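You operate a simulated robot arm through the tools that you are given. There is no shell and no other tool. Be economical: measure what you need, move in short steps, check, and stop when the job is done.

The job below is to be done with a simulated two-armed robot. You get a single attempt, and the scene is never put back.

Task
Open the right door of the grey cupboard, put the blue paper roll on the top of the cream bench away on the second shelf from the bottom of the grey cupboard, then shut the door. Then open the low drawer, take the green guide block on the top of the blue bench and put it away in the inside of the low drawer, then shut the drawer. Then push the lower drawer of the blue bench shut. Then fetch the green glue cartridge and stand it on the top of the long steel bench. Then take the white-capped track bottle and put it on top of the blue flanged plug. Then put one of the crumpled label scraps from the top of the long steel bench on top of the green steel pot. Then take the felt block and put it on top of the yellow glue cartridge. Then take the wet sponge dish and leave it on the clear pane. Then take the blue-label bottle with the red cap and leave it on the middle shelf of the open rack. The order counts. Set down upright: blue paper roll, green guide block, green glue cartridge, white-capped track bottle, blue-label bottle with the red cap.

The check looks at the end state, three seconds after you hand in, the way a careful person would. Anything else that was tipped, shoved, dropped, spilled or broken makes it a failure. A push-on lid holds only when it is set on centred and level and pressed home; a screw cap is set on level and turned clockwise until tight.

Robot
Two 7-joint arms with fingered hands on one trunk, on a base that drives. Base frame: it is fixed to the floor where the robot stands at the start and does not move with it; the origin is under the middle of the robot, x ahead of it, y to its left, z up. Units: m, degrees, N and s.
The left shoulder is at the start at [0.07, 0.166, 1.268], the right one opposite. With the tool pointing down near the work surface each hand reaches from about 0.1 to 0.84 m from the robot's upright axis, wherever it stands, measured 20 degrees to its own side. Places, roughly: blue flanged plug (10x10x7 cm) [-7.7, 3.3, 0.9]; blue paper roll (10x10x19 cm) [-6.2, 5.9, 0.9]; blue-label bottle with the red cap (7x7x22 cm) [-0.4, -1.7, 0.9]; clear pane (15x20x1 cm) [-5.7, 6.5, 0.9]; crumpled label scrap (5x4x4 cm) [-6.1, 0.3, 0.9]; felt block (4x4x10 cm) [-5.9, 0.1, 0.9]; green glue cartridge (5x5x12 cm) [-8.4, 3.1, 1.2]; green guide block (9x4x5 cm) [-7.9, 3.4, 0.9]; green steel pot (7x7x9 cm) [-5.6, -0.2, 0.9]; inside of the low drawer [-3.9, 8.7, 0.2]; low drawer [-3.8, 8.7, 0.2]; lower drawer of the blue bench [-7.4, 3.4, 0.5]; middle shelf of the open rack [1.7, 0.6, 1]; right door of the grey cupboard [0.8, -0.2, 1]; second shelf of the grey cupboard [1.2, -0.1, 0.5]; top of the long steel bench [-5, -0.4, 0.8]; wet sponge dish (10x9x4 cm) [-4.5, 3, 0.8]; white-capped track bottle (7x7x22 cm) [-8, 1.4, 0.7]; yellow glue cartridge (5x5x12 cm) [-5.9, 0.3, 0.9]. Payload 4.1 kg a hand.
Tool frame (each hand has its own): the origin (TCP) lies between the finger pads and is the grasp point; the fingertips stand 0.032 m ahead of it; z points along the fingers, y is the line along which they close. Largest opening 0.108 m; the body of the gripper starts 0.038 m behind the TCP. The gripper is a hand of 4 fingers: y runs from the thumb to the fingers, the wrist lies at [-0.016, -0.108, -0.186] in the tool frame, and closing takes about 1.5 s.
Orientation is told as [roll, pitch, yaw] about the base's x, y, z axes, in that order, counted from this pose: with the fingers straight down and the wrist toward the robot, the tool's x, y and z point along [0, 1, 0], [1, 0, 0] and [0, 0, -1] of the base frame.

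Tools
- The arms move only by the tool jog_arm. It takes "left_commands", "right_commands" or both (then of equal length, played together; a hand with none holds still); each is a list of rows, each a list of 2 entries, a list of its own where there are three numbers: the turn, a rotation vector about the base's x, y, z in units of 5 degrees (1.0 is 5 degrees), then the shift along the base's x, y, z in units of 40 mm (1.0 is 40 mm). In form: [[[ax, ay, az], [tx, ty, tz]], ...]. A call has 1 to 20 rows; each row shifts and turns the commanded pose from where the row before left it. "left_gripper" and "right_gripper" are, for a hand that has rows, the finger opening in m, from 0 to 0.108, set as the call begins (left out, the last holds). A call with a number of a shift or a turn outside -1 to 1 is refused whole. Each row takes 0.2 s and may step no farther than 0.05 m and 8.6 degrees from the row before; otherwise, or with a gripper value out of range, the whole call is refused. Where a pose cannot be reached the arm comes as near as it can. A force on the tool above 40 N (or 10 N above the force at the start of the call, whichever is more), or a blocked arm, ends the call early, and 0.2 s more pass. Each finger travels about 0.045 m/s and halts on what it meets, pressing with about 30 N; the grip force reading is that of the motor and also rises with nothing between the fingers. The clock runs only during rows and for 0.2 s after the last one: add rows that do not move to give the fingers time. It gives the time, the measured TCP pose, the force on the tool (base axes), the opening and the grip force at its end, in the units of the frame above (readings bear some noise), with the torque about the TCP (base axes, N m) and any sound that the robot's microphone picked up, and new pictures: "views" is both (left out), scene, wrist or none (wrist: the cameras of the hands that moved).
- Cameras (640 x 400 px; columns grow to the right, rows downward): "scene" is now at [0.1351, -0.0144, 1.4931]; the picture's right is [-0.16, -0.99, 0.00], its down [-0.60, 0.10, -0.80] and it looks along [0.79, -0.13, -0.60] (base axes); focal length 257 px, centre (320, 200). "left" rides on the left gripper at [-0.064, -0.092, -0.132] in its tool frame; the picture's right is [-0.80, -0.28, 0.53], its down [0.55, -0.71, 0.45] and it looks along [0.25, 0.65, 0.72] (tool axes); focal length 247 px, centre (320, 200). "right" rides on the right gripper at [0.064, -0.093, -0.132] in its tool frame; the picture's right is [-0.80, 0.28, -0.53], its down [-0.55, -0.71, 0.45] and it looks along [-0.25, 0.65, 0.72] (tool axes); focal length 247 px, centre (320, 200). There is no depth. A picture from a camera that has moved, and an enlarged one, comes with that camera's place and axes in the base frame and with its lens.
- slide_trunk(by): slides the trunk up (or, below 0, down) by that many m; the arms and the scene camera ride with it, the base frame stays. It gives what a move gives, with no picture.
- steer(legs): drives the robot by 1 to 6 legs, each [ahead, left, turn to the left] in m, m and degrees, along the robot's own axes; the way and the turn of a leg run together, so that a leg with both is an arc; at most 1.5 m and 180 degrees a leg. The arms and the cameras ride along, it lands a little off, and it stops where it bumps. It gives what a move gives, and a new picture of the scene camera.
- set_fingers(index, middle, ring, thumb_bend, hand): sets how far each is bent, from 0 (flat) to 1 (curled in); at 0.3 the hand is open as for a grip, at 0.7 the pads meet at the TCP. One left out holds its place. A second passes; each finger stops where it meets its share of the squeeze, and holds until it gets a number again. A gripper value or a shape takes the hand back. It gives what a move gives, with no picture; readings hold the bend of each and the force on the fingers (four entries, about 0 where the hand has none), thumb and palm.
- preshape(shape, hand): the hand has 4 fingers and takes this shape, open, in about a second: jaw (thumb against the fingers, like two jaws); tri (thumb and two fingers); tip (a fingertip pinch); poke (one finger out to press); point (the index stretched); flat (the hand flat); cup (the hand cupped); fist (a fist). The gripper value then closes the fingers along that shape, each until it touches; the sizes above hold for jaw. It gives what a move gives, with no picture.
- pan_tilt(pan, tilt): turns the head with the scene camera to pan (to the left, within 86 degrees either way) and tilt (down, from -29 to 69), counted from straight ahead of the robot. It gives what a move gives, and a new picture of the scene camera.
- zoom(camera, box): a new picture of the part [left, top, right, bottom] of that camera's present view, enlarged. The clock stands still meanwhile.
- job_done(): hands the job in; it is judged then, once.

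Work in short steps. Places have to be worked out from the pictures, the camera data and where the tool is seen: move nearer, look again, correct. Check each grasp and each placing, and mend what went wrong. You have 535 turns and 360 pictures in all, those below and enlarged ones among them. Open the grippers and draw the arms clear of the work before you hand the job in, unless the task says otherwise; then end with one line.

The tools are called as a command line: name --argument value ..., lists and objects as JSON in quotes. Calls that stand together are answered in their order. jog_arm: Moves the arms, as the interface text tells. Its arguments: {"type":"object","properties":{"left_commands":{"type":"array"},"left_gripper":{"type":"number"},"right_commands":{"type":"array"},"right_gripper":{"type":"number"},"views":{"type":"string","enum":["both","scene","wrist","none"]}},"required":[]} The other tools are called the same way: slide_trunk (by) slides the trunk up or down; preshape (shape, hand) gives the hand a shape; set_fingers (index, middle, ring, thumb_bend, hand) moves the fingers one by one; steer (legs) drives the base; pan_tilt (pan, tilt) turns the head that bears the scene camera; zoom (camera, box) takes an enlarged picture of a part of a camera's view; job_done () hands the job in.

At the start:

```text
time_s: 0.0
left_position: [0.6661, 0.1664, 1.2229]
left_ee_rot: [0.1, 0.1, 0.0]
left_force: [1.8, 0.2, -0.8]
left_ft_torque: [0.02, 0.0, 0.03]
left_width: 0.1076
left_grip_force: 0.1
left_shape: jaw
left_bend: [0.3, 0.3, 0.3, 0.3]
left_finger forces: [0.1, 0.0, 0.1, 0.0, 0.0, 0.0]
right_position: [0.4883, -0.2688, 1.1692]
right_ee_rot: [0.0, 0.0, 0.0]
right_force: [0.1, -0.6, -0.4]
right_ft_torque: [-0.01, -0.03, -0.02]
right_width: 0.1075
right_grip_force: 0.0
right_shape: jaw
right_bend: [0.3, 0.3, 0.3, 0.3]
right_finger forces: [0.1, 0.0, 0.0, 0.0, 0.1, 0.1]
trunk travel left (down, up): [-0.775, 0.165]
robot x, y, heading: [0.0028, 0.0005, 0.1]
head pan, tilt: [-9.3, 37.2]
```

scene: 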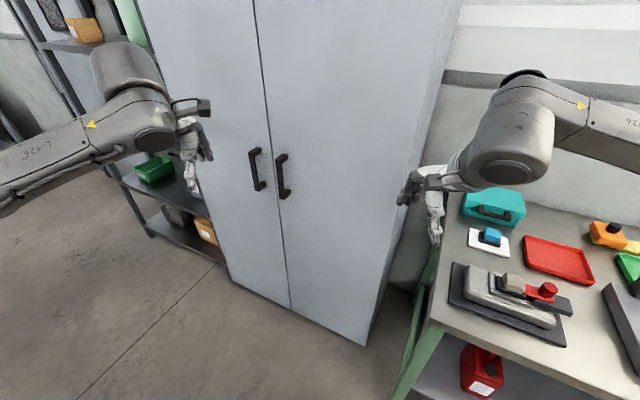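
right: 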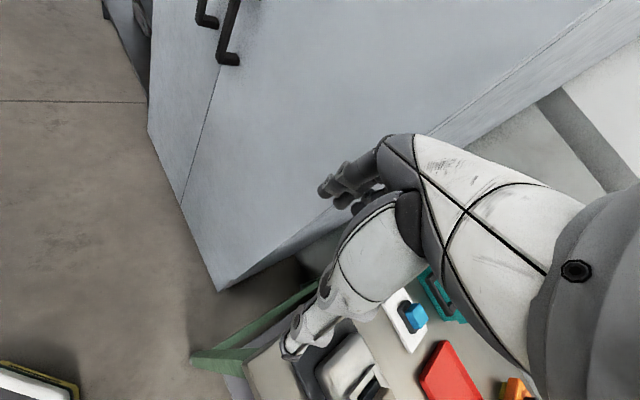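
left: 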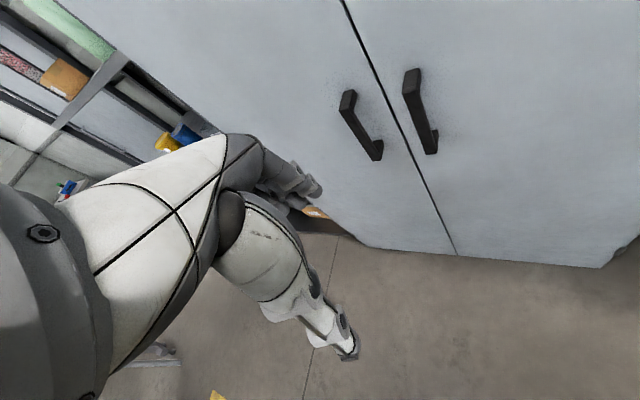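

I begin by looking to the left of the robot, before driving to a spot square to the cupboard's front.

pan_tilt --pan 60 --tilt 35

pan_tilt --pan -60 --tilt 35

```text
time_s: 1.4
left_position: [0.6644, 0.1662, 1.2235]
left_ee_rot: [-0.1, 0.0, 0.0]
left_force: [-0.5, 0.2, 0.1]
left_ft_torque: [0.01, 0.0, 0.01]
left_width: 0.1074
left_grip_force: 0.1
left_shape: jaw
left_bend: [0.3, 0.3, 0.3, 0.3]
left_finger forces: [0.1, 0.1, 0.1, 0.0, 0.0, 0.0]
right_position: [0.4875, -0.2698, 1.1685]
right_ee_rot: [0.1, 0.0, 0.0]
right_force: [0.7, -0.2, -0.9]
right_ft_torque: [0.03, -0.01, -0.01]
right_width: 0.1073
right_grip_force: 0.1
right_shape: jaw
right_bend: [0.3, 0.3, 0.3, 0.3]
right_finger forces: [0.1, 0.0, 0.0, 0.1, 0.1, 0.0]
trunk travel left (down, up): [-0.775, 0.165]
robot x, y, heading: [-0.0005, 0.0022, 0.3]
head pan, tilt: [60.0, 35.0]
camera scene: at [0.0935, 0.0759, 1.4964], right [0.87, -0.5, 0.0], down [-0.29, -0.5, -0.82], along [0.41, 0.71, -0.57], focal length 257 px, centre (320, 200)
```

scene: 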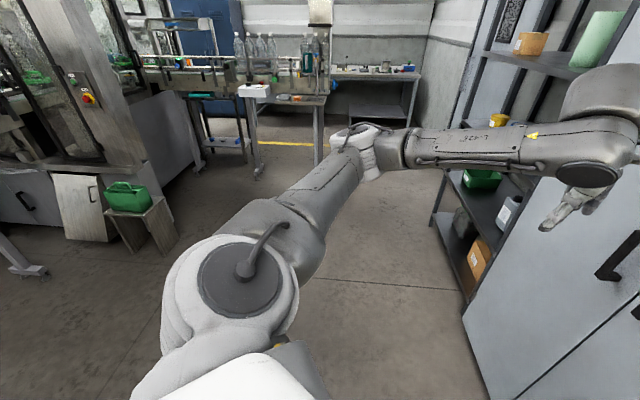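

```text
time_s: 3.4
left_position: [0.6659, 0.1663, 1.2226]
left_ee_rot: [-0.1, 0.0, 0.0]
left_force: [-0.6, 0.1, 0.4]
left_ft_torque: [0.0, 0.0, 0.03]
left_width: 0.1074
left_grip_force: 0.1
left_shape: jaw
left_bend: [0.3, 0.3, 0.3, 0.3]
left_finger forces: [0.1, 0.0, 0.1, 0.0, 0.0, 0.1]
right_position: [0.4872, -0.2699, 1.1684]
right_ee_rot: [0.0, 0.1, 0.0]
right_force: [-0.2, 0.0, 0.2]
right_ft_torque: [0.0, 0.0, -0.02]
right_width: 0.1078
right_grip_force: 0.1
right_shape: jaw
right_bend: [0.3, 0.3, 0.3, 0.3]
right_finger forces: [0.1, 0.1, 0.1, 0.0, 0.1, 0.0]
trunk travel left (down, up): [-0.775, 0.165]
robot x, y, heading: [-0.0006, -0.0002, -0.1]
head pan, tilt: [-60.0, 35.0]
camera scene: at [0.0934, -0.0766, 1.4964], right [-0.87, -0.5, 0.0], down [-0.29, 0.5, -0.82], along [0.41, -0.71, -0.57], focal length 257 px, centre (320, 200)
```

scene: 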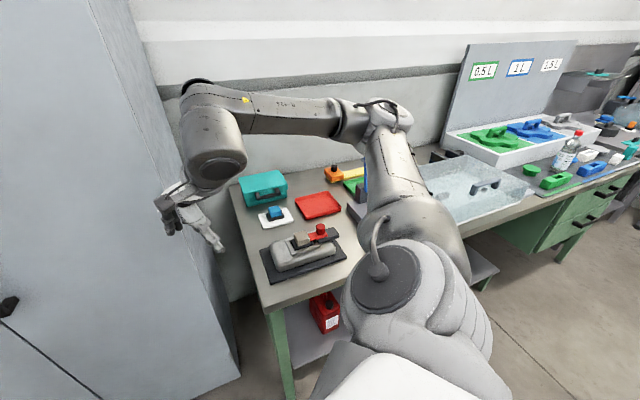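

The floor to the left is free. I drive to stand before the cupboard, facing it (its front runs about 36° off).

steer --legs '[[-0.1, 0.6, 0], [0, 0, -35.7], [0.35, 0.25, 0]]'

pan_tilt --pan -10 --tilt 37

```text
time_s: 10.7
left_position: [0.961, 0.3343, 1.2231]
left_ee_rot: [-0.1, 0.0, -36.1]
left_force: [-0.3, 0.6, -1.1]
left_ft_torque: [-0.02, 0.01, 0.02]
left_width: 0.1076
left_grip_force: 0.0
left_shape: jaw
left_bend: [0.3, 0.3, 0.3, 0.3]
left_finger forces: [0.1, 0.1, 0.0, 0.0, 0.0, 0.0]
right_position: [0.5608, 0.088, 1.1695]
right_ee_rot: [0.0, 0.0, -36.0]
right_force: [0.1, -0.4, 0.5]
right_ft_torque: [0.01, 0.03, 0.04]
right_width: 0.1077
right_grip_force: 0.1
right_shape: jaw
right_bend: [0.3, 0.3, 0.3, 0.3]
right_finger forces: [0.0, 0.0, 0.0, 0.0, 0.0, 0.0]
trunk travel left (down, up): [-0.775, 0.165]
robot x, y, heading: [0.3233, 0.591, -35.9]
head pan, tilt: [-60.0, 35.0]
camera scene: at [0.3563, 0.4758, 1.4965], right [-0.99, 0.11, 0.0], down [0.06, 0.57, -0.82], along [-0.09, -0.81, -0.57], focal length 257 px, centre (320, 200)
```

scene: 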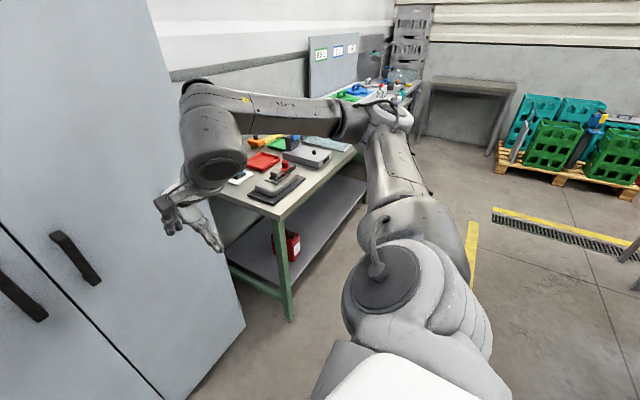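

```text
time_s: 11.9
left_position: [0.9616, 0.3358, 1.2217]
left_ee_rot: [0.0, 0.1, -36.1]
left_force: [-0.7, 0.4, -0.1]
left_ft_torque: [0.0, 0.0, -0.01]
left_width: 0.1077
left_grip_force: 0.0
left_shape: jaw
left_bend: [0.3, 0.3, 0.3, 0.3]
left_finger forces: [0.0, 0.0, 0.0, 0.1, 0.0, 0.0]
right_position: [0.5616, 0.0877, 1.1695]
right_ee_rot: [0.1, 0.0, -36.1]
right_force: [0.0, 0.0, 0.7]
right_ft_torque: [-0.01, 0.03, -0.01]
right_width: 0.1076
right_grip_force: 0.1
right_shape: jaw
right_bend: [0.3, 0.3, 0.3, 0.3]
right_finger forces: [0.0, 0.1, 0.0, 0.1, 0.0, 0.1]
trunk travel left (down, up): [-0.775, 0.165]
robot x, y, heading: [0.3279, 0.5952, -36.0]
head pan, tilt: [-10.0, 37.0]
camera scene: at [0.4268, 0.5006, 1.4934], right [-0.72, -0.69, 0.0], down [-0.42, 0.43, -0.8], along [0.55, -0.58, -0.6], focal length 257 px, centre (320, 200)
```

scene: 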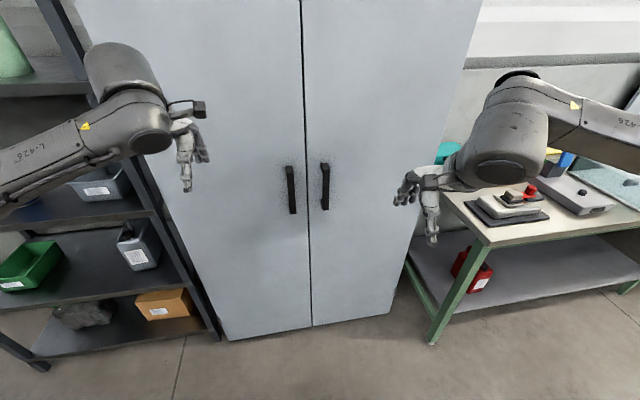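

The cupboard front and the right handle (about [0.91, -0.03, 1.0]) agree from both views. I turn the right hand to point at the door with the closing line level, stopping short of the handle.

jog_arm --right_commands '[[[-0.967, -0.158, 0.692], [0.28, -0.04, -0.206]], [[-0.967, -0.158, 0.692], [0.28, -0.04, -0.206]], [[-0.967, -0.158, 0.692], [0.28, -0.04, -0.206]], [[-0.967, -0.158, 0.692], [0.28, -0.04, -0.206]], [[-0.967, -0.158, 0.692], [0.28, -0.04, -0.206]], [[-0.967, -0.158, 0.692], [0.28, -0.04, -0.206]], [[-0.967, -0.158, 0.692], [0.28, -0.04, -0.206]], [[-0.967, -0.158, 0.692], [0.28, -0.04, -0.206]], [[-0.967, -0.158, 0.692], [0.28, -0.04, -0.206]], [[-0.967, -0.158, 0.692], [0.28, -0.04, -0.206]], [[-0.967, -0.158, 0.692], [0.28, -0.04, -0.206]], [[-0.967, -0.158, 0.692], [0.28, -0.04, -0.206]], [[-0.967, -0.158, 0.692], [0.28, -0.04, -0.206]], [[-0.967, -0.158, 0.692], [0.28, -0.04, -0.206]], [[-0.967, -0.158, 0.692], [0.28, -0.04, -0.206]], [[-0.967, -0.158, 0.692], [0.28, -0.04, -0.206]], [[-0.967, -0.158, 0.692], [0.28, -0.04, -0.206]], [[-0.967, -0.158, 0.692], [0.28, -0.04, -0.206]], [[-0.967, -0.158, 0.692], [0.28, -0.04, -0.206]], [[-0.967, -0.158, 0.692], [0.28, -0.04, -0.206]]]' --right_gripper 0.07

```text
time_s: 16.1
left_position: [0.9607, 0.3346, 1.2233]
left_ee_rot: [0.0, 0.0, -36.2]
left_force: [0.6, 0.1, 0.6]
left_ft_torque: [0.04, -0.01, -0.03]
left_width: 0.1076
left_grip_force: 0.1
left_shape: jaw
left_bend: [0.3, 0.3, 0.3, 0.3]
left_finger forces: [0.0, 0.1, 0.0, 0.1, 0.0, 0.0]
right_position: [0.6209, -0.0868, 1.2405]
right_ee_rot: [-79.8, -7.0, 46.3]
right_force: [0.1, -0.1, -0.7]
right_ft_torque: [0.01, 0.02, -0.03]
right_width: 0.0696
right_grip_force: 0.0
right_shape: jaw
right_bend: [0.27, 0.39, 0.37, 0.64]
right_finger forces: [0.0, 0.0, 0.0, 0.0, 0.1, 0.1]
right hand out of reach, approached as far as the arm can: row 12, 13, 14, 15, 16, 17, 18, 19, 20
trunk travel left (down, up): [-0.775, 0.165]
robot x, y, heading: [0.3256, 0.5931, -36.3]
head pan, tilt: [-10.0, 37.0]
camera scene: at [0.4265, 0.4999, 1.4933], right [-0.72, -0.69, 0.0], down [-0.42, 0.43, -0.8], along [0.55, -0.58, -0.6], focal length 257 px, centre (320, 200)
camera right: at [0.4583, -0.0514, 1.1903], right [-0.16, 0.39, 0.91], down [-0.13, -0.92, 0.37], along [0.98, -0.06, 0.2], focal length 247 px, centre (320, 200)
```

scene: 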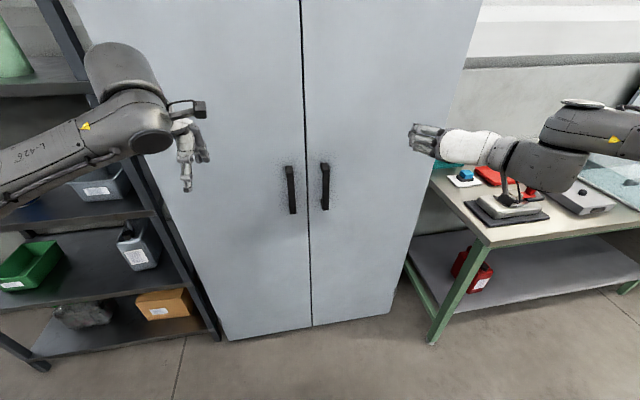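
right: 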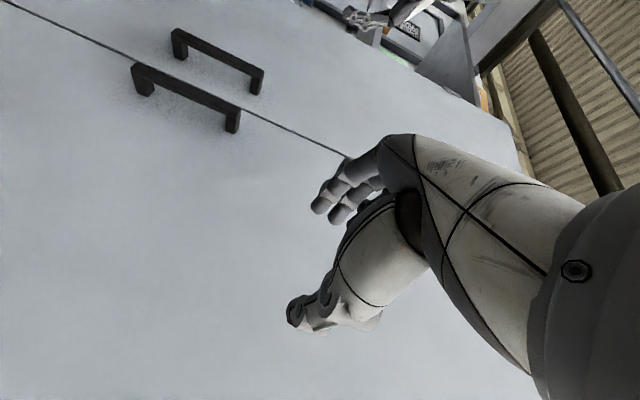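

The palm-outward pose is beyond the right arm's comfort. I turn back to the starting orientation and then will try the other roll (thumb to the left).

jog_arm --right_commands '[[[0.967, 0.158, -0.692], [-0.08, 0.21, -0.125]], [[0.967, 0.158, -0.692], [-0.08, 0.21, -0.125]], [[0.967, 0.158, -0.692], [-0.08, 0.21, -0.125]], [[0.967, 0.158, -0.692], [-0.08, 0.21, -0.125]], [[0.967, 0.158, -0.692], [-0.08, 0.21, -0.125]], [[0.967, 0.158, -0.692], [-0.08, 0.21, -0.125]], [[0.967, 0.158, -0.692], [-0.08, 0.21, -0.125]], [[0.967, 0.158, -0.692], [-0.08, 0.21, -0.125]], [[0.967, 0.158, -0.692], [-0.08, 0.21, -0.125]], [[0.967, 0.158, -0.692], [-0.08, 0.21, -0.125]], [[0.967, 0.158, -0.692], [-0.08, 0.21, -0.125]], [[0.967, 0.158, -0.692], [-0.08, 0.21, -0.125]], [[0.967, 0.158, -0.692], [-0.08, 0.21, -0.125]], [[0.967, 0.158, -0.692], [-0.08, 0.21, -0.125]], [[0.967, 0.158, -0.692], [-0.08, 0.21, -0.125]], [[0.967, 0.158, -0.692], [-0.08, 0.21, -0.125]], [[0.967, 0.158, -0.692], [-0.08, 0.21, -0.125]], [[0.967, 0.158, -0.692], [-0.08, 0.21, -0.125]], [[0.967, 0.158, -0.692], [-0.08, 0.21, -0.125]], [[0.967, 0.158, -0.692], [-0.08, 0.21, -0.125]]]' --views "none"

slide_trunk --by -0.2

```text
time_s: 20.3
left_position: [0.9619, 0.3352, 1.2222]
left_ee_rot: [0.0, -0.1, -36.1]
left_force: [0.0, -0.2, -0.5]
left_ft_torque: [-0.02, 0.03, -0.01]
left_width: 0.1075
left_grip_force: 0.0
left_shape: jaw
left_bend: [0.3, 0.3, 0.3, 0.3]
left_finger forces: [0.1, 0.0, 0.1, 0.1, 0.0, 0.1]
right_position: [0.5567, 0.0827, 1.1417]
right_ee_rot: [9.2, 7.9, -42.9]
right_force: [0.3, -0.1, 0.2]
right_ft_torque: [0.0, 0.02, 0.0]
right_width: 0.0699
right_grip_force: 0.1
right_shape: jaw
right_bend: [0.27, 0.39, 0.37, 0.64]
right_finger forces: [0.0, 0.1, 0.0, 0.1, 0.0, 0.1]
trunk travel left (down, up): [-0.775, 0.165]
robot x, y, heading: [0.3265, 0.592, -36.0]
head pan, tilt: [-10.0, 37.0]
```

```text
time_s: 22.5
left_position: [0.9629, 0.3344, 1.0228]
left_ee_rot: [0.0, 0.1, -36.1]
left_force: [-0.1, 0.8, 0.5]
left_ft_torque: [0.04, 0.0, -0.02]
left_width: 0.1079
left_grip_force: 0.0
left_shape: jaw
left_bend: [0.3, 0.3, 0.3, 0.3]
left_finger forces: [0.0, 0.0, 0.0, 0.0, 0.0, 0.0]
right_position: [0.5583, 0.0824, 0.941]
right_ee_rot: [9.2, 7.8, -42.8]
right_force: [0.5, -0.3, -0.2]
right_ft_torque: [-0.02, -0.01, 0.0]
right_width: 0.0696
right_grip_force: 0.1
right_shape: jaw
right_bend: [0.27, 0.39, 0.37, 0.64]
right_finger forces: [0.0, 0.1, 0.1, 0.1, 0.0, 0.0]
trunk travel left (down, up): [-0.575, 0.365]
robot x, y, heading: [0.328, 0.5953, -36.1]
head pan, tilt: [-10.0, 37.0]
```

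Back near the first pose with the trunk lowered. Now the other roll: fingers forward, thumb to the left.

jog_arm --right_commands '[[[0.158, -0.967, -0.692], [0.28, -0.035, 0.075]], [[0.158, -0.967, -0.692], [0.28, -0.035, 0.075]], [[0.158, -0.967, -0.692], [0.28, -0.035, 0.075]], [[0.158, -0.967, -0.692], [0.28, -0.035, 0.075]], [[0.158, -0.967, -0.692], [0.28, -0.035, 0.075]], [[0.158, -0.967, -0.692], [0.28, -0.035, 0.075]], [[0.158, -0.967, -0.692], [0.28, -0.035, 0.075]], [[0.158, -0.967, -0.692], [0.28, -0.035, 0.075]], [[0.158, -0.967, -0.692], [0.28, -0.035, 0.075]], [[0.158, -0.967, -0.692], [0.28, -0.035, 0.075]], [[0.158, -0.967, -0.692], [0.28, -0.035, 0.075]], [[0.158, -0.967, -0.692], [0.28, -0.035, 0.075]], [[0.158, -0.967, -0.692], [0.28, -0.035, 0.075]], [[0.158, -0.967, -0.692], [0.28, -0.035, 0.075]], [[0.158, -0.967, -0.692], [0.28, -0.035, 0.075]], [[0.158, -0.967, -0.692], [0.28, -0.035, 0.075]], [[0.158, -0.967, -0.692], [0.28, -0.035, 0.075]], [[0.158, -0.967, -0.692], [0.28, -0.035, 0.075]], [[0.158, -0.967, -0.692], [0.28, -0.035, 0.075]], [[0.158, -0.967, -0.692], [0.28, -0.035, 0.075]]]'

```text
time_s: 26.7
left_position: [0.961, 0.3349, 1.023]
left_ee_rot: [0.1, -0.1, -36.0]
left_force: [-0.2, 1.0, 1.3]
left_ft_torque: [0.0, -0.02, 0.01]
left_width: 0.1077
left_grip_force: 0.0
left_shape: jaw
left_bend: [0.3, 0.3, 0.3, 0.3]
left_finger forces: [0.0, 0.1, 0.0, 0.1, 0.0, 0.0]
right_position: [0.692, 0.0649, 0.9762]
right_ee_rot: [64.3, -8.3, -88.6]
right_force: [0.4, -0.6, -0.5]
right_ft_torque: [-0.01, 0.03, -0.02]
right_width: 0.07
right_grip_force: 0.0
right_shape: jaw
right_bend: [0.27, 0.39, 0.37, 0.64]
right_finger forces: [0.0, 0.1, 0.1, 0.0, 0.1, 0.0]
right hand out of reach, approached as far as the arm can: row 13, 14, 15, 16, 17, 18, 19, 20
trunk travel left (down, up): [-0.575, 0.365]
robot x, y, heading: [0.3263, 0.5925, -36.1]
head pan, tilt: [-10.0, 37.0]
camera scene: at [0.4267, 0.5007, 1.2934], right [-0.72, -0.69, 0.0], down [-0.42, 0.43, -0.8], along [0.55, -0.58, -0.6], focal length 257 px, centre (320, 200)
camera right: at [0.598, 0.1724, 1.0773], right [-0.82, -0.37, -0.44], down [0.15, 0.6, -0.78], along [0.56, -0.71, -0.44], focal length 247 px, centre (320, 200)
```

scene: 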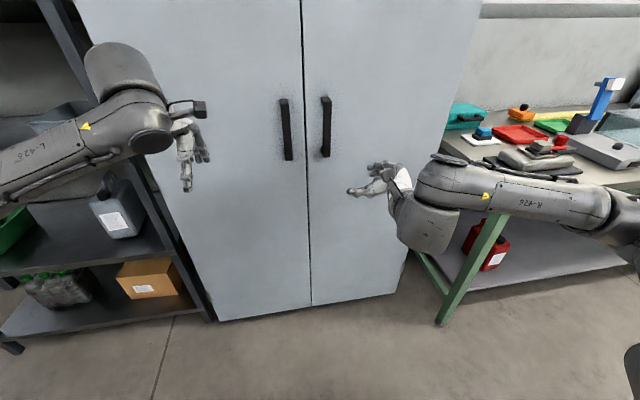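
right: 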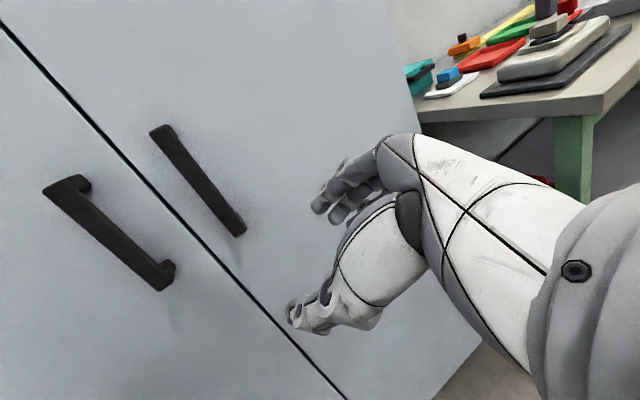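

The hand now points forward, slightly left and down, which suits the door's swing. I line it up with the handle and advance partway.

jog_arm --right_commands '[[[0, 0, 0], [0, -0.7, 0.35]], [[0, 0, 0], [0, -0.7, 0.35]], [[0, 0, 0], [0, -0.6, 0.35]], [[0, 0, 0], [0.8, 0, 0]], [[0, 0, 0], [0.8, 0, 0]], [[0, 0, 0], [0.8, 0, 0]], [[0, 0, 0], [0.8, 0, 0]]]' --views "wrist"

```text
time_s: 28.3
left_position: [0.9636, 0.3356, 1.0223]
left_ee_rot: [-0.1, 0.2, -36.1]
left_force: [-0.9, 0.6, 0.4]
left_ft_torque: [-0.01, 0.0, 0.03]
left_width: 0.1073
left_grip_force: 0.0
left_shape: jaw
left_bend: [0.3, 0.3, 0.3, 0.3]
left_finger forces: [0.0, 0.1, 0.0, 0.0, 0.1, 0.0]
right_position: [0.8207, -0.0147, 1.0176]
right_ee_rot: [64.2, -8.3, -88.4]
right_force: [-0.3, -0.3, 0.6]
right_ft_torque: [0.01, -0.01, 0.02]
right_width: 0.0701
right_grip_force: 0.0
right_shape: jaw
right_bend: [0.27, 0.39, 0.37, 0.64]
right_finger forces: [0.1, 0.1, 0.1, 0.1, 0.1, 0.0]
trunk travel left (down, up): [-0.575, 0.365]
robot x, y, heading: [0.3297, 0.5953, -36.1]
head pan, tilt: [-10.0, 37.0]
camera right: at [0.7274, 0.0916, 1.1181], right [-0.82, -0.37, -0.44], down [0.15, 0.6, -0.78], along [0.56, -0.71, -0.44], focal length 247 px, centre (320, 200)
```

right: 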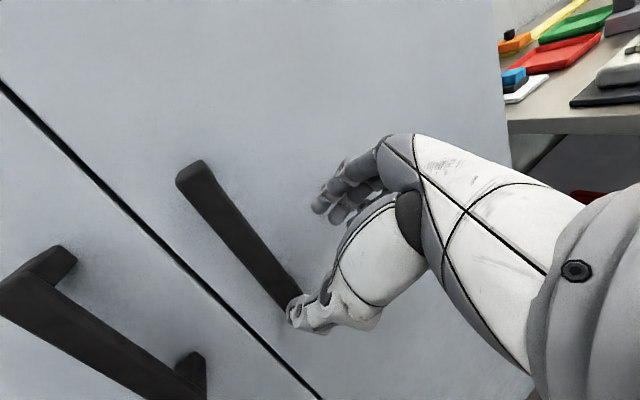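

The bar is about [0.915, -0.02]; the hand is on line. I go 7 cm further so the bar lies between the fingers.

jog_arm --right_commands '[[[0, 0, 0], [0.6, -0.05, 0]], [[0, 0, 0], [0.6, -0.05, 0]], [[0, 0, 0], [0.55, -0.02, 0]]]' --views "both"

```text
time_s: 29.0
left_position: [0.9567, 0.3357, 1.027]
left_ee_rot: [-0.1, -0.1, -36.2]
left_force: [0.7, -0.2, -0.9]
left_ft_torque: [0.03, 0.06, -0.01]
left_width: 0.1076
left_grip_force: 0.1
left_shape: jaw
left_bend: [0.3, 0.3, 0.3, 0.3]
left_finger forces: [0.0, 0.1, 0.1, 0.0, 0.0, 0.0]
right_position: [0.8682, -0.021, 1.0173]
right_ee_rot: [64.2, -8.1, -89.1]
right_force: [-35.5, 16.9, 2.2]
right_ft_torque: [-0.06, 0.22, -0.99]
right_width: 0.0611
right_grip_force: 0.1
right_shape: jaw
right_bend: [0.76, 0.43, 0.37, 0.64]
right_finger forces: [18.0, 20.6, 0.0, 0.0, 0.1, 0.1]
trunk travel left (down, up): [-0.575, 0.365]
robot x, y, heading: [0.3251, 0.5924, -36.2]
head pan, tilt: [-10.0, 37.0]
stopped in row 3 (right hand): the force on the tool passed its limit at 52 N (the readings are from after the stop); the commanded pose is now the measured one
camera scene: at [0.4208, 0.5038, 1.294], right [-0.72, -0.69, 0.0], down [-0.41, 0.43, -0.8], along [0.55, -0.58, -0.6], focal length 257 px, centre (320, 200)
camera right: at [0.7761, 0.0866, 1.12], right [-0.82, -0.36, -0.44], down [0.15, 0.6, -0.78], along [0.55, -0.71, -0.44], focal length 247 px, centre (320, 200)
```

scene: 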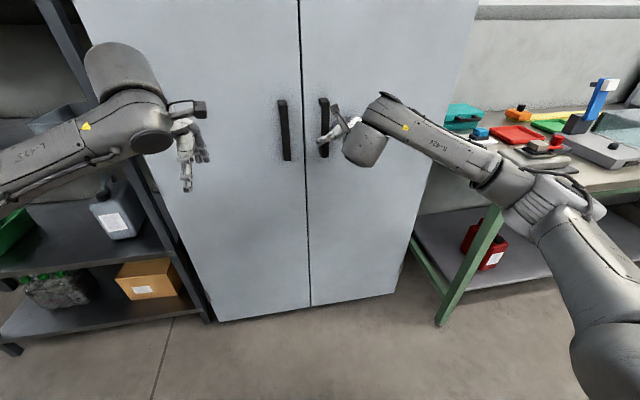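
right: 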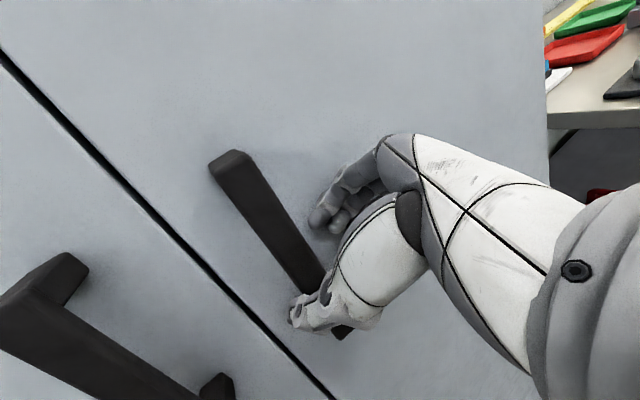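

The fingers have met the door with the bar between thumb and fingers. I back off 1 cm and close.

jog_arm --right_commands '[[[0, 0, 0], [-0.25, 0.05, 0]]]' --views "none"

jog_arm --right_commands '[[[0, 0, 0], [0, 0, 0]], [[0, 0, 0], [0, 0, 0]], [[0, 0, 0], [0, 0, 0]], [[0, 0, 0], [0, 0, 0]], [[0, 0, 0], [0, 0, 0]], [[0, 0, 0], [0, 0, 0]]]' --right_gripper 0 --views "wrist"

```text
time_s: 29.4
left_position: [0.9618, 0.337, 1.024]
left_ee_rot: [-0.1, 0.0, -36.1]
left_force: [1.0, 0.0, -0.3]
left_ft_torque: [-0.04, 0.0, -0.02]
left_width: 0.1077
left_grip_force: 0.0
left_shape: jaw
left_bend: [0.3, 0.3, 0.3, 0.3]
left_finger forces: [0.0, 0.0, 0.0, 0.1, 0.0, 0.1]
right_position: [0.8653, -0.0188, 1.0185]
right_ee_rot: [64.2, -8.3, -88.8]
right_force: [-5.2, 7.5, 0.1]
right_ft_torque: [0.05, 0.06, 0.05]
right_width: 0.063
right_grip_force: 0.1
right_shape: jaw
right_bend: [0.75, 0.42, 0.37, 0.64]
right_finger forces: [6.4, 2.4, 0.0, 0.0, 0.0, 0.1]
trunk travel left (down, up): [-0.575, 0.365]
robot x, y, heading: [0.3266, 0.5938, -36.2]
head pan, tilt: [-10.0, 37.0]
```

```text
time_s: 30.8
left_position: [0.9604, 0.3374, 1.0237]
left_ee_rot: [-0.2, -0.2, -36.3]
left_force: [0.9, -0.6, -0.3]
left_ft_torque: [0.0, -0.01, 0.0]
left_width: 0.1072
left_grip_force: 0.1
left_shape: jaw
left_bend: [0.3, 0.3, 0.3, 0.3]
left_finger forces: [0.0, 0.0, 0.1, 0.1, 0.0, 0.0]
right_position: [0.8638, -0.0161, 1.0173]
right_ee_rot: [63.9, -8.2, -88.9]
right_force: [-13.6, 30.4, -15.9]
right_ft_torque: [0.23, 0.62, 1.13]
right_width: 0.0324
right_grip_force: 30.3
right_shape: jaw
right_bend: [0.74, 0.75, 0.61, 0.72]
right_finger forces: [3.8, 0.0, 0.1, 0.0, 36.2, 0.0]
trunk travel left (down, up): [-0.575, 0.365]
robot x, y, heading: [0.329, 0.593, -36.2]
head pan, tilt: [-10.0, 37.0]
camera right: at [0.7712, 0.0904, 1.1185], right [-0.82, -0.37, -0.44], down [0.15, 0.6, -0.78], along [0.55, -0.71, -0.44], focal length 247 px, centre (320, 200)
```

right: 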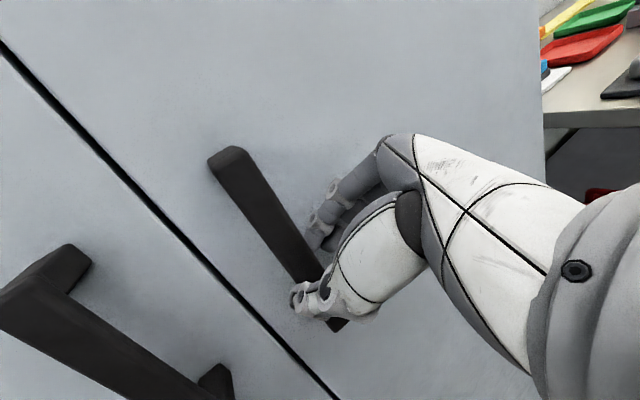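

The thumb is on the bar and the fingers are curled round. I pull gently outward and watch.

jog_arm --right_commands '[[[0, 0, 0], [-0.4, 0.26, 0]], [[0, 0, 0], [-0.4, 0.26, 0]], [[0, 0, 0], [-0.4, 0.26, 0]], [[0, 0, 0], [-0.4, 0.26, 0]]]' --views "both"

```text
time_s: 31.8
left_position: [0.9603, 0.334, 1.0218]
left_ee_rot: [0.0, 0.0, -36.2]
left_force: [-0.1, 0.4, 0.1]
left_ft_torque: [0.0, -0.01, 0.0]
left_width: 0.1077
left_grip_force: 0.1
left_shape: jaw
left_bend: [0.3, 0.3, 0.3, 0.3]
left_finger forces: [0.0, 0.0, 0.0, 0.0, 0.1, 0.0]
right_position: [0.7994, 0.0204, 1.0147]
right_ee_rot: [64.0, -8.2, -89.0]
right_force: [0.6, -0.5, -0.6]
right_ft_torque: [0.0, 0.02, -0.03]
right_width: 0.0234
right_grip_force: 30.0
right_shape: jaw
right_bend: [0.75, 0.75, 0.61, 0.82]
right_finger forces: [0.1, 0.0, 0.0, 0.1, 0.0, 0.0]
trunk travel left (down, up): [-0.575, 0.365]
robot x, y, heading: [0.326, 0.5976, -36.5]
head pan, tilt: [-10.0, 37.0]
camera scene: at [0.426, 0.5005, 1.2934], right [-0.72, -0.69, 0.0], down [-0.42, 0.44, -0.8], along [0.55, -0.58, -0.6], focal length 257 px, centre (320, 200)
camera right: at [0.7075, 0.1283, 1.1164], right [-0.82, -0.36, -0.44], down [0.15, 0.6, -0.78], along [0.55, -0.71, -0.44], focal length 247 px, centre (320, 200)
```

scene: 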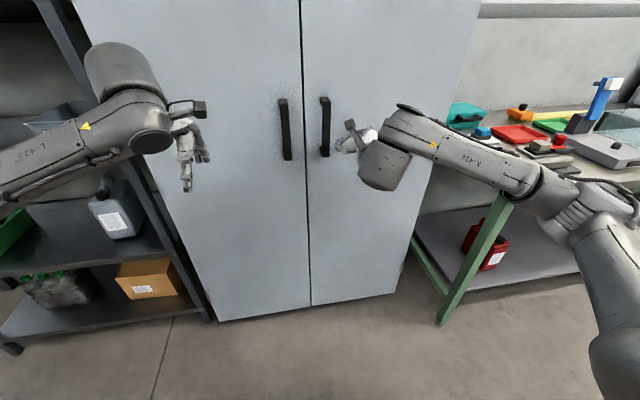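
right: 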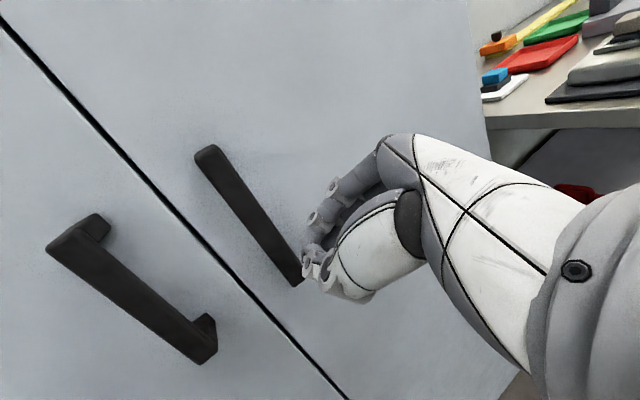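

The grip slipped off. A better way: slide the fingers in behind the bar from the right and pull. I open the hand, back away a little and turn it so the fingers point left along the door.

jog_arm --right_commands '[[[0, 0, 0.95], [-0.12, -0.06, 0]], [[0, 0, 0.95], [-0.12, -0.06, 0]], [[0, 0, 0.95], [-0.12, -0.06, 0]], [[0, 0, 0.95], [-0.12, -0.06, 0]], [[0, 0, 0.95], [-0.12, -0.06, 0]], [[0, 0, 0.95], [-0.12, -0.06, 0]], [[0, 0, 0.95], [-0.12, -0.06, 0]], [[0, 0, 0.95], [-0.12, -0.06, 0]], [[0, 0, 0.95], [-0.12, -0.06, 0]], [[0, 0, 0.95], [-0.12, -0.06, 0]], [[0, 0, 0.95], [-0.12, -0.06, 0]], [[0, 0, 0.95], [-0.12, -0.06, 0]], [[0.87, -0.234, 0], [0, 0, 0]], [[0.87, -0.234, 0], [0, 0, 0]], [[0.87, -0.234, 0], [0, 0, 0]], [[0.87, -0.234, 0], [0, 0, 0]], [[0.87, -0.234, 0], [0, 0, 0]], [[0.87, -0.234, 0], [0, 0, 0]]]' --right_gripper 0.06

```text
time_s: 35.6
left_position: [0.9606, 0.3336, 1.0231]
left_ee_rot: [0.0, 0.0, -36.2]
left_force: [0.1, -0.1, 0.3]
left_ft_torque: [-0.01, 0.04, 0.02]
left_width: 0.1075
left_grip_force: 0.1
left_shape: jaw
left_bend: [0.3, 0.3, 0.3, 0.3]
left_finger forces: [0.0, 0.1, 0.1, 0.1, 0.1, 0.1]
right_position: [0.7424, -0.0084, 1.014]
right_ee_rot: [89.9, 0.2, -33.8]
right_force: [-0.1, 0.8, 0.2]
right_ft_torque: [0.03, 0.0, -0.04]
right_width: 0.0598
right_grip_force: 0.1
right_shape: jaw
right_bend: [0.74, 0.43, 0.4, 0.69]
right_finger forces: [0.0, 0.0, 0.0, 0.0, 0.0, 0.1]
trunk travel left (down, up): [-0.575, 0.365]
robot x, y, heading: [0.3287, 0.5973, -36.4]
head pan, tilt: [-10.0, 37.0]
camera scene: at [0.4263, 0.5006, 1.2934], right [-0.72, -0.69, 0.0], down [-0.42, 0.43, -0.8], along [0.55, -0.58, -0.6], focal length 257 px, centre (320, 200)
camera right: at [0.5926, -0.0648, 1.0805], right [-0.06, -0.6, -0.8], down [-0.34, 0.76, -0.55], along [0.94, 0.24, -0.25], focal length 247 px, centre (320, 200)
```

scene: 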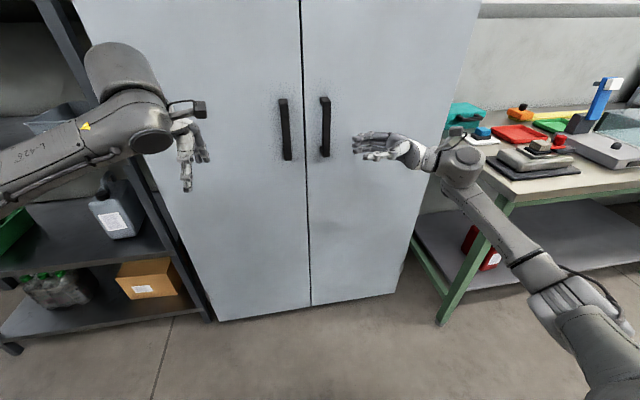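
right: 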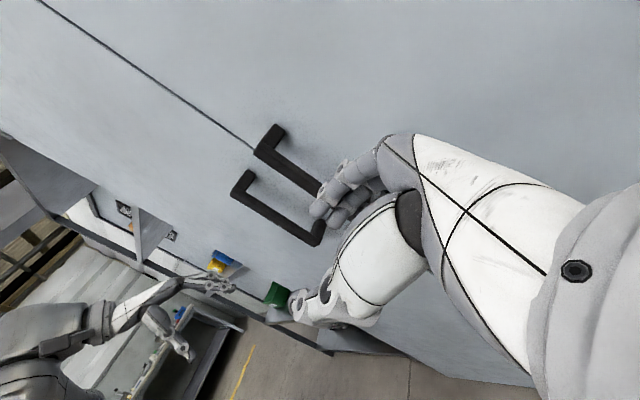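

The pose is reached. I reset the hand shape (the index stayed bent), then bring the hand in toward the door, right of the bar.

preshape --hand "right" --shape "jaw"

jog_arm --right_commands '[[[0, 0, 0], [0.3, -0.6, 0]], [[0, 0, 0], [0.6, -0.44, 0]], [[0, 0, 0], [0.6, -0.44, 0]], [[0, 0, 0], [0.6, -0.44, 0]]]' --right_gripper 0.06 --views "both"

```text
time_s: 36.5
left_position: [0.9604, 0.3345, 1.0227]
left_ee_rot: [0.1, 0.0, -36.1]
left_force: [-0.2, -0.3, -0.9]
left_ft_torque: [0.02, 0.0, -0.03]
left_width: 0.1075
left_grip_force: 0.0
left_shape: jaw
left_bend: [0.3, 0.3, 0.3, 0.3]
left_finger forces: [0.0, 0.0, 0.0, 0.0, 0.0, 0.0]
right_position: [0.7418, -0.0065, 1.0151]
right_ee_rot: [89.8, 0.2, -33.6]
right_force: [-0.1, -0.2, 0.7]
right_ft_torque: [-0.01, 0.01, 0.0]
right_width: 0.108
right_grip_force: 0.0
right_shape: jaw
right_bend: [0.3, 0.3, 0.3, 0.3]
right_finger forces: [0.0, 0.0, 0.0, 0.1, 0.0, 0.1]
trunk travel left (down, up): [-0.575, 0.365]
robot x, y, heading: [0.3268, 0.5922, -36.3]
head pan, tilt: [-10.0, 37.0]
```

```text
time_s: 37.5
left_position: [0.9577, 0.3345, 1.0264]
left_ee_rot: [0.1, -0.1, -36.3]
left_force: [1.0, 0.1, -0.7]
left_ft_torque: [0.0, -0.01, 0.0]
left_width: 0.1076
left_grip_force: 0.0
left_shape: jaw
left_bend: [0.3, 0.3, 0.3, 0.3]
left_finger forces: [0.1, 0.0, 0.1, 0.0, 0.0, 0.1]
right_position: [0.8071, -0.0717, 1.018]
right_ee_rot: [89.8, 0.2, -33.4]
right_force: [-23.4, 15.9, -1.9]
right_ft_torque: [0.31, 0.46, -0.47]
right_width: 0.0542
right_grip_force: 0.1
right_shape: jaw
right_bend: [0.74, 0.53, 0.42, 0.68]
right_finger forces: [0.1, 22.5, 5.7, 0.0, 0.0, 0.0]
trunk travel left (down, up): [-0.575, 0.365]
robot x, y, heading: [0.3256, 0.5936, -36.3]
head pan, tilt: [-10.0, 37.0]
stopped in row 4 (right hand): the force on the tool passed its limit at 53 N (the readings are from after the stop); the commanded pose is now the measured one
camera scene: at [0.4225, 0.5034, 1.2938], right [-0.72, -0.69, 0.0], down [-0.41, 0.43, -0.8], along [0.55, -0.58, -0.6], focal length 257 px, centre (320, 200)
camera right: at [0.6572, -0.1289, 1.0829], right [-0.06, -0.6, -0.8], down [-0.35, 0.76, -0.55], along [0.94, 0.24, -0.25], focal length 247 px, centre (320, 200)
```

scene: 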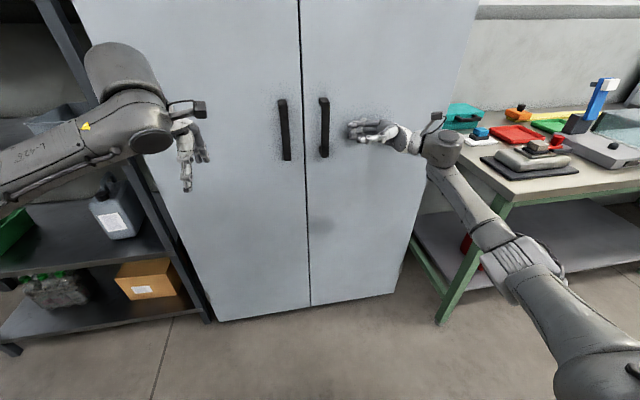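
right: 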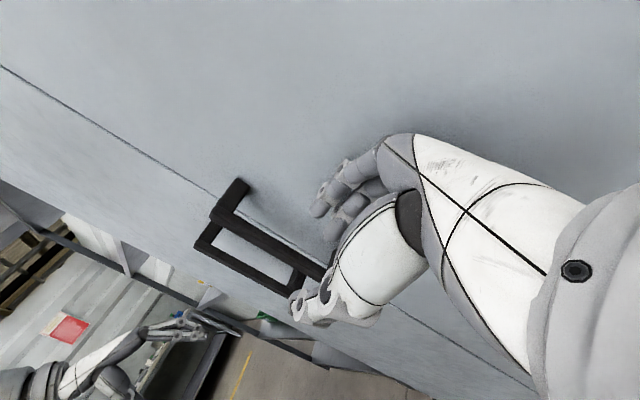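

The knuckles touch the door before the tips get behind the bar. I back off and try the flat hand shape, whose thin straight fingers may slip behind it.

jog_arm --right_commands '[[[0, 0, 0], [-0.8, 0.58, 0]], [[0, 0, 0], [-0.8, 0.58, 0]]]' --views "none"

preshape --hand "right" --shape "flat"

zoom --camera "right" --box '[160, 80, 480, 380]'

zoom --camera "scene" --box '[280, 60, 480, 200]'

```text
time_s: 38.1
left_position: [0.9602, 0.3338, 1.0236]
left_ee_rot: [0.0, 0.0, -36.2]
left_force: [-0.1, 0.7, 0.3]
left_ft_torque: [0.01, -0.02, 0.02]
left_width: 0.1076
left_grip_force: 0.1
left_shape: jaw
left_bend: [0.3, 0.3, 0.3, 0.3]
left_finger forces: [0.1, 0.0, 0.1, 0.0, 0.0, 0.0]
right_position: [0.7465, -0.0276, 1.0156]
right_ee_rot: [89.9, 0.3, -33.5]
right_force: [0.2, -0.5, 0.5]
right_ft_torque: [0.04, 0.01, -0.01]
right_width: 0.0603
right_grip_force: 0.0
right_shape: jaw
right_bend: [0.74, 0.43, 0.4, 0.68]
right_finger forces: [0.0, 0.0, 0.1, 0.0, 0.1, 0.0]
trunk travel left (down, up): [-0.575, 0.365]
robot x, y, heading: [0.3267, 0.5928, -36.3]
head pan, tilt: [-10.0, 37.0]
```

```text
time_s: 39.0
left_position: [0.9597, 0.3329, 1.023]
left_ee_rot: [0.0, 0.0, -36.3]
left_force: [-0.7, 0.3, -0.2]
left_ft_torque: [0.03, 0.05, -0.05]
left_width: 0.1073
left_grip_force: 0.1
left_shape: jaw
left_bend: [0.3, 0.3, 0.3, 0.3]
left_finger forces: [0.0, 0.0, 0.0, 0.0, 0.1, 0.1]
right_position: [0.7458, -0.027, 1.0153]
right_ee_rot: [89.9, 0.4, -33.7]
right_force: [-0.5, -0.3, 0.7]
right_ft_torque: [-0.03, -0.01, 0.0]
right_width: 0.1036
right_grip_force: 0.1
right_shape: flat
right_bend: [0.0, 0.0, 0.0, 0.39]
right_finger forces: [0.0, 0.0, 0.0, 0.1, 0.1, 0.0]
trunk travel left (down, up): [-0.575, 0.365]
robot x, y, heading: [0.3257, 0.5927, -36.5]
head pan, tilt: [-10.0, 37.0]
```

```text
1.33 times, centred on (320, 230) of right
camera zoom: at [0.5965, -0.085, 1.0809], right [-0.06, -0.6, -0.8], down [-0.34, 0.76, -0.55], along [0.94, 0.24, -0.26], focal length 329 px, centre (320, 160)
```

zoom: 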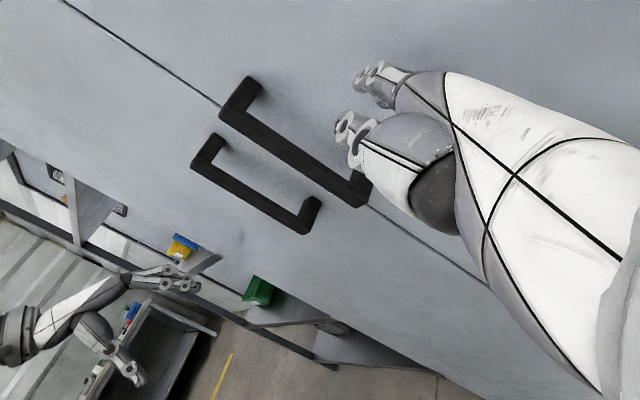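

```text
2.86 times, centred on (380, 130) of scene
camera zoom: at [0.4256, 0.5007, 1.2934], right [-0.72, -0.69, 0.0], down [-0.42, 0.44, -0.8], along [0.55, -0.58, -0.6], focal length 733 px, centre (149, 400)
```

zoom: 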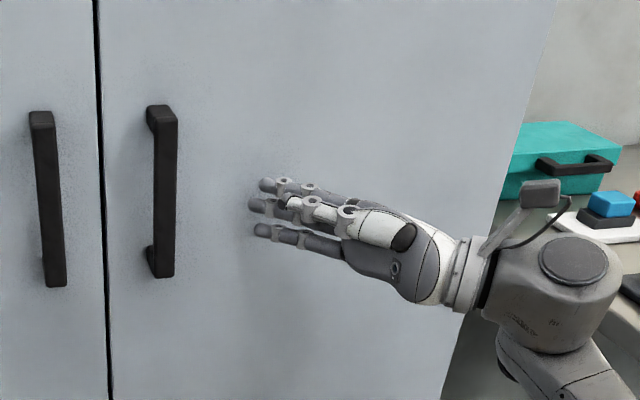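

Flat fingers point about 50° off the tool axis toward the door; I turn the hand 33° more so they lie almost along the door.

jog_arm --right_commands '[[[0, 0, 0.943], [-0.062, -0.087, 0]], [[0, 0, 0.943], [-0.062, -0.087, 0]], [[0, 0, 0.943], [-0.062, -0.087, 0]], [[0, 0, 0.943], [-0.062, -0.087, 0]], [[0, 0, 0.943], [-0.062, -0.087, 0]], [[0, 0, 0.943], [-0.062, -0.087, 0]], [[0, 0, 0.943], [-0.062, -0.087, 0]]]' --views "none"

zoom --camera "right" --box '[160, 80, 480, 380]'

zoom --camera "scene" --box '[280, 60, 480, 200]'

```text
time_s: 40.6
left_position: [0.96, 0.3325, 1.0226]
left_ee_rot: [0.1, 0.0, -36.2]
left_force: [0.1, 0.3, 0.2]
left_ft_torque: [0.03, 0.01, 0.0]
left_width: 0.1078
left_grip_force: 0.0
left_shape: jaw
left_bend: [0.3, 0.3, 0.3, 0.3]
left_finger forces: [0.1, 0.1, 0.0, 0.0, 0.0, 0.0]
right_position: [0.7089, -0.0521, 1.0094]
right_ee_rot: [89.3, 0.2, -3.1]
right_force: [-1.1, -0.1, -0.3]
right_ft_torque: [-0.01, -0.02, 0.0]
right_width: 0.1037
right_grip_force: 0.1
right_shape: flat
right_bend: [0.0, 0.0, 0.0, 0.39]
right_finger forces: [0.0, 0.1, 0.0, 0.1, 0.0, 0.0]
right hand out of reach, approached as far as the arm can: row 7
trunk travel left (down, up): [-0.575, 0.365]
robot x, y, heading: [0.3284, 0.5937, -36.1]
head pan, tilt: [-10.0, 37.0]
```

```text
1.33 times, centred on (320, 230) of right
camera zoom: at [0.6093, -0.1768, 1.0761], right [0.25, -0.56, -0.79], down [-0.68, 0.48, -0.55], along [0.69, 0.68, -0.26], focal length 329 px, centre (320, 160)
```

zoom: 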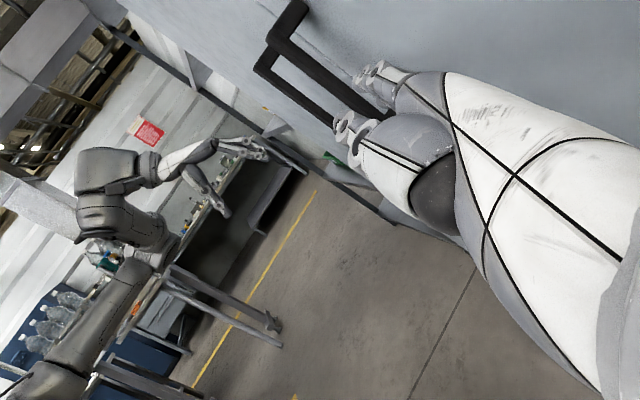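

```text
2.86 times, centred on (380, 130) of scene
camera zoom: at [0.4247, 0.5001, 1.2934], right [-0.72, -0.69, 0.0], down [-0.41, 0.44, -0.8], along [0.55, -0.58, -0.6], focal length 733 px, centre (149, 400)
```

zoom: 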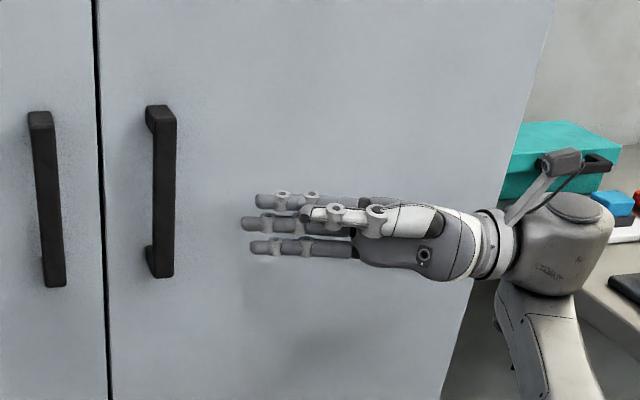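

Good. Fingers now lie along the door; tips about 10 cm out from the door plane. I move in toward the door and look.

jog_arm --right_commands '[[[0, 0, 0], [0.28, -0.2, 0]], [[0, 0, 0], [0.28, -0.2, 0]], [[0, 0, 0], [0.28, -0.2, 0]], [[0, 0, 0], [0.28, -0.2, 0]], [[0, 0, 0], [0.28, -0.2, 0]]]' --views "none"

zoom --camera "scene" --box '[280, 60, 480, 200]'

zoom --camera "right" --box '[240, 40, 440, 240]'

```text
time_s: 41.8
left_position: [0.9601, 0.3331, 1.0227]
left_ee_rot: [0.0, 0.0, -36.3]
left_force: [-0.6, -0.6, 0.5]
left_ft_torque: [0.03, -0.01, 0.03]
left_width: 0.1075
left_grip_force: 0.2
left_shape: jaw
left_bend: [0.3, 0.3, 0.3, 0.3]
left_finger forces: [0.0, 0.0, 0.0, 0.0, 0.0, 0.0]
right_position: [0.702, -0.0471, 1.0045]
right_ee_rot: [89.9, 0.4, -0.7]
right_force: [0.2, -0.9, 0.0]
right_ft_torque: [0.0, -0.01, -0.02]
right_width: 0.1036
right_grip_force: 0.0
right_shape: flat
right_bend: [0.0, 0.0, 0.0, 0.39]
right_finger forces: [0.0, 0.0, 0.0, 0.1, 0.0, 0.0]
right hand out of reach, approached as far as the arm can: row 1, 2, 3, 4, 5
trunk travel left (down, up): [-0.575, 0.365]
robot x, y, heading: [0.3233, 0.5927, -36.6]
head pan, tilt: [-10.0, 37.0]
```

```text
2.86 times, centred on (380, 130) of scene
camera zoom: at [0.4259, 0.5006, 1.2934], right [-0.72, -0.69, 0.0], down [-0.42, 0.44, -0.8], along [0.55, -0.58, -0.6], focal length 733 px, centre (149, 400)
```

zoom: 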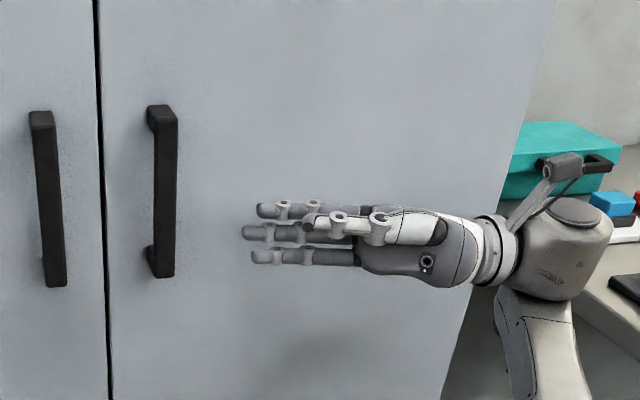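

```text
2.00 times, centred on (340, 140) of right
camera zoom: at [0.608, -0.1777, 1.0713], right [0.27, -0.54, -0.8], down [-0.7, 0.45, -0.55], along [0.66, 0.71, -0.26], focal length 494 px, centre (280, 320)
```

zoom: 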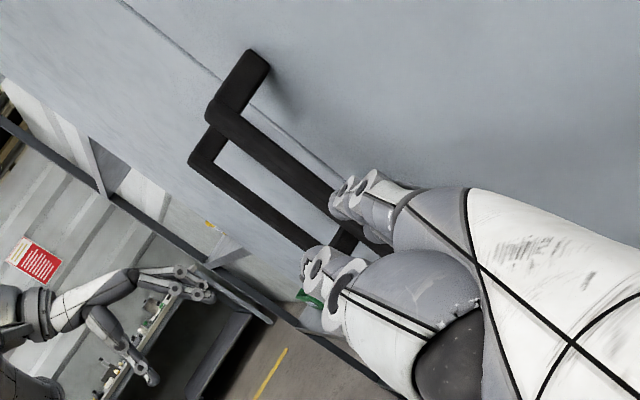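

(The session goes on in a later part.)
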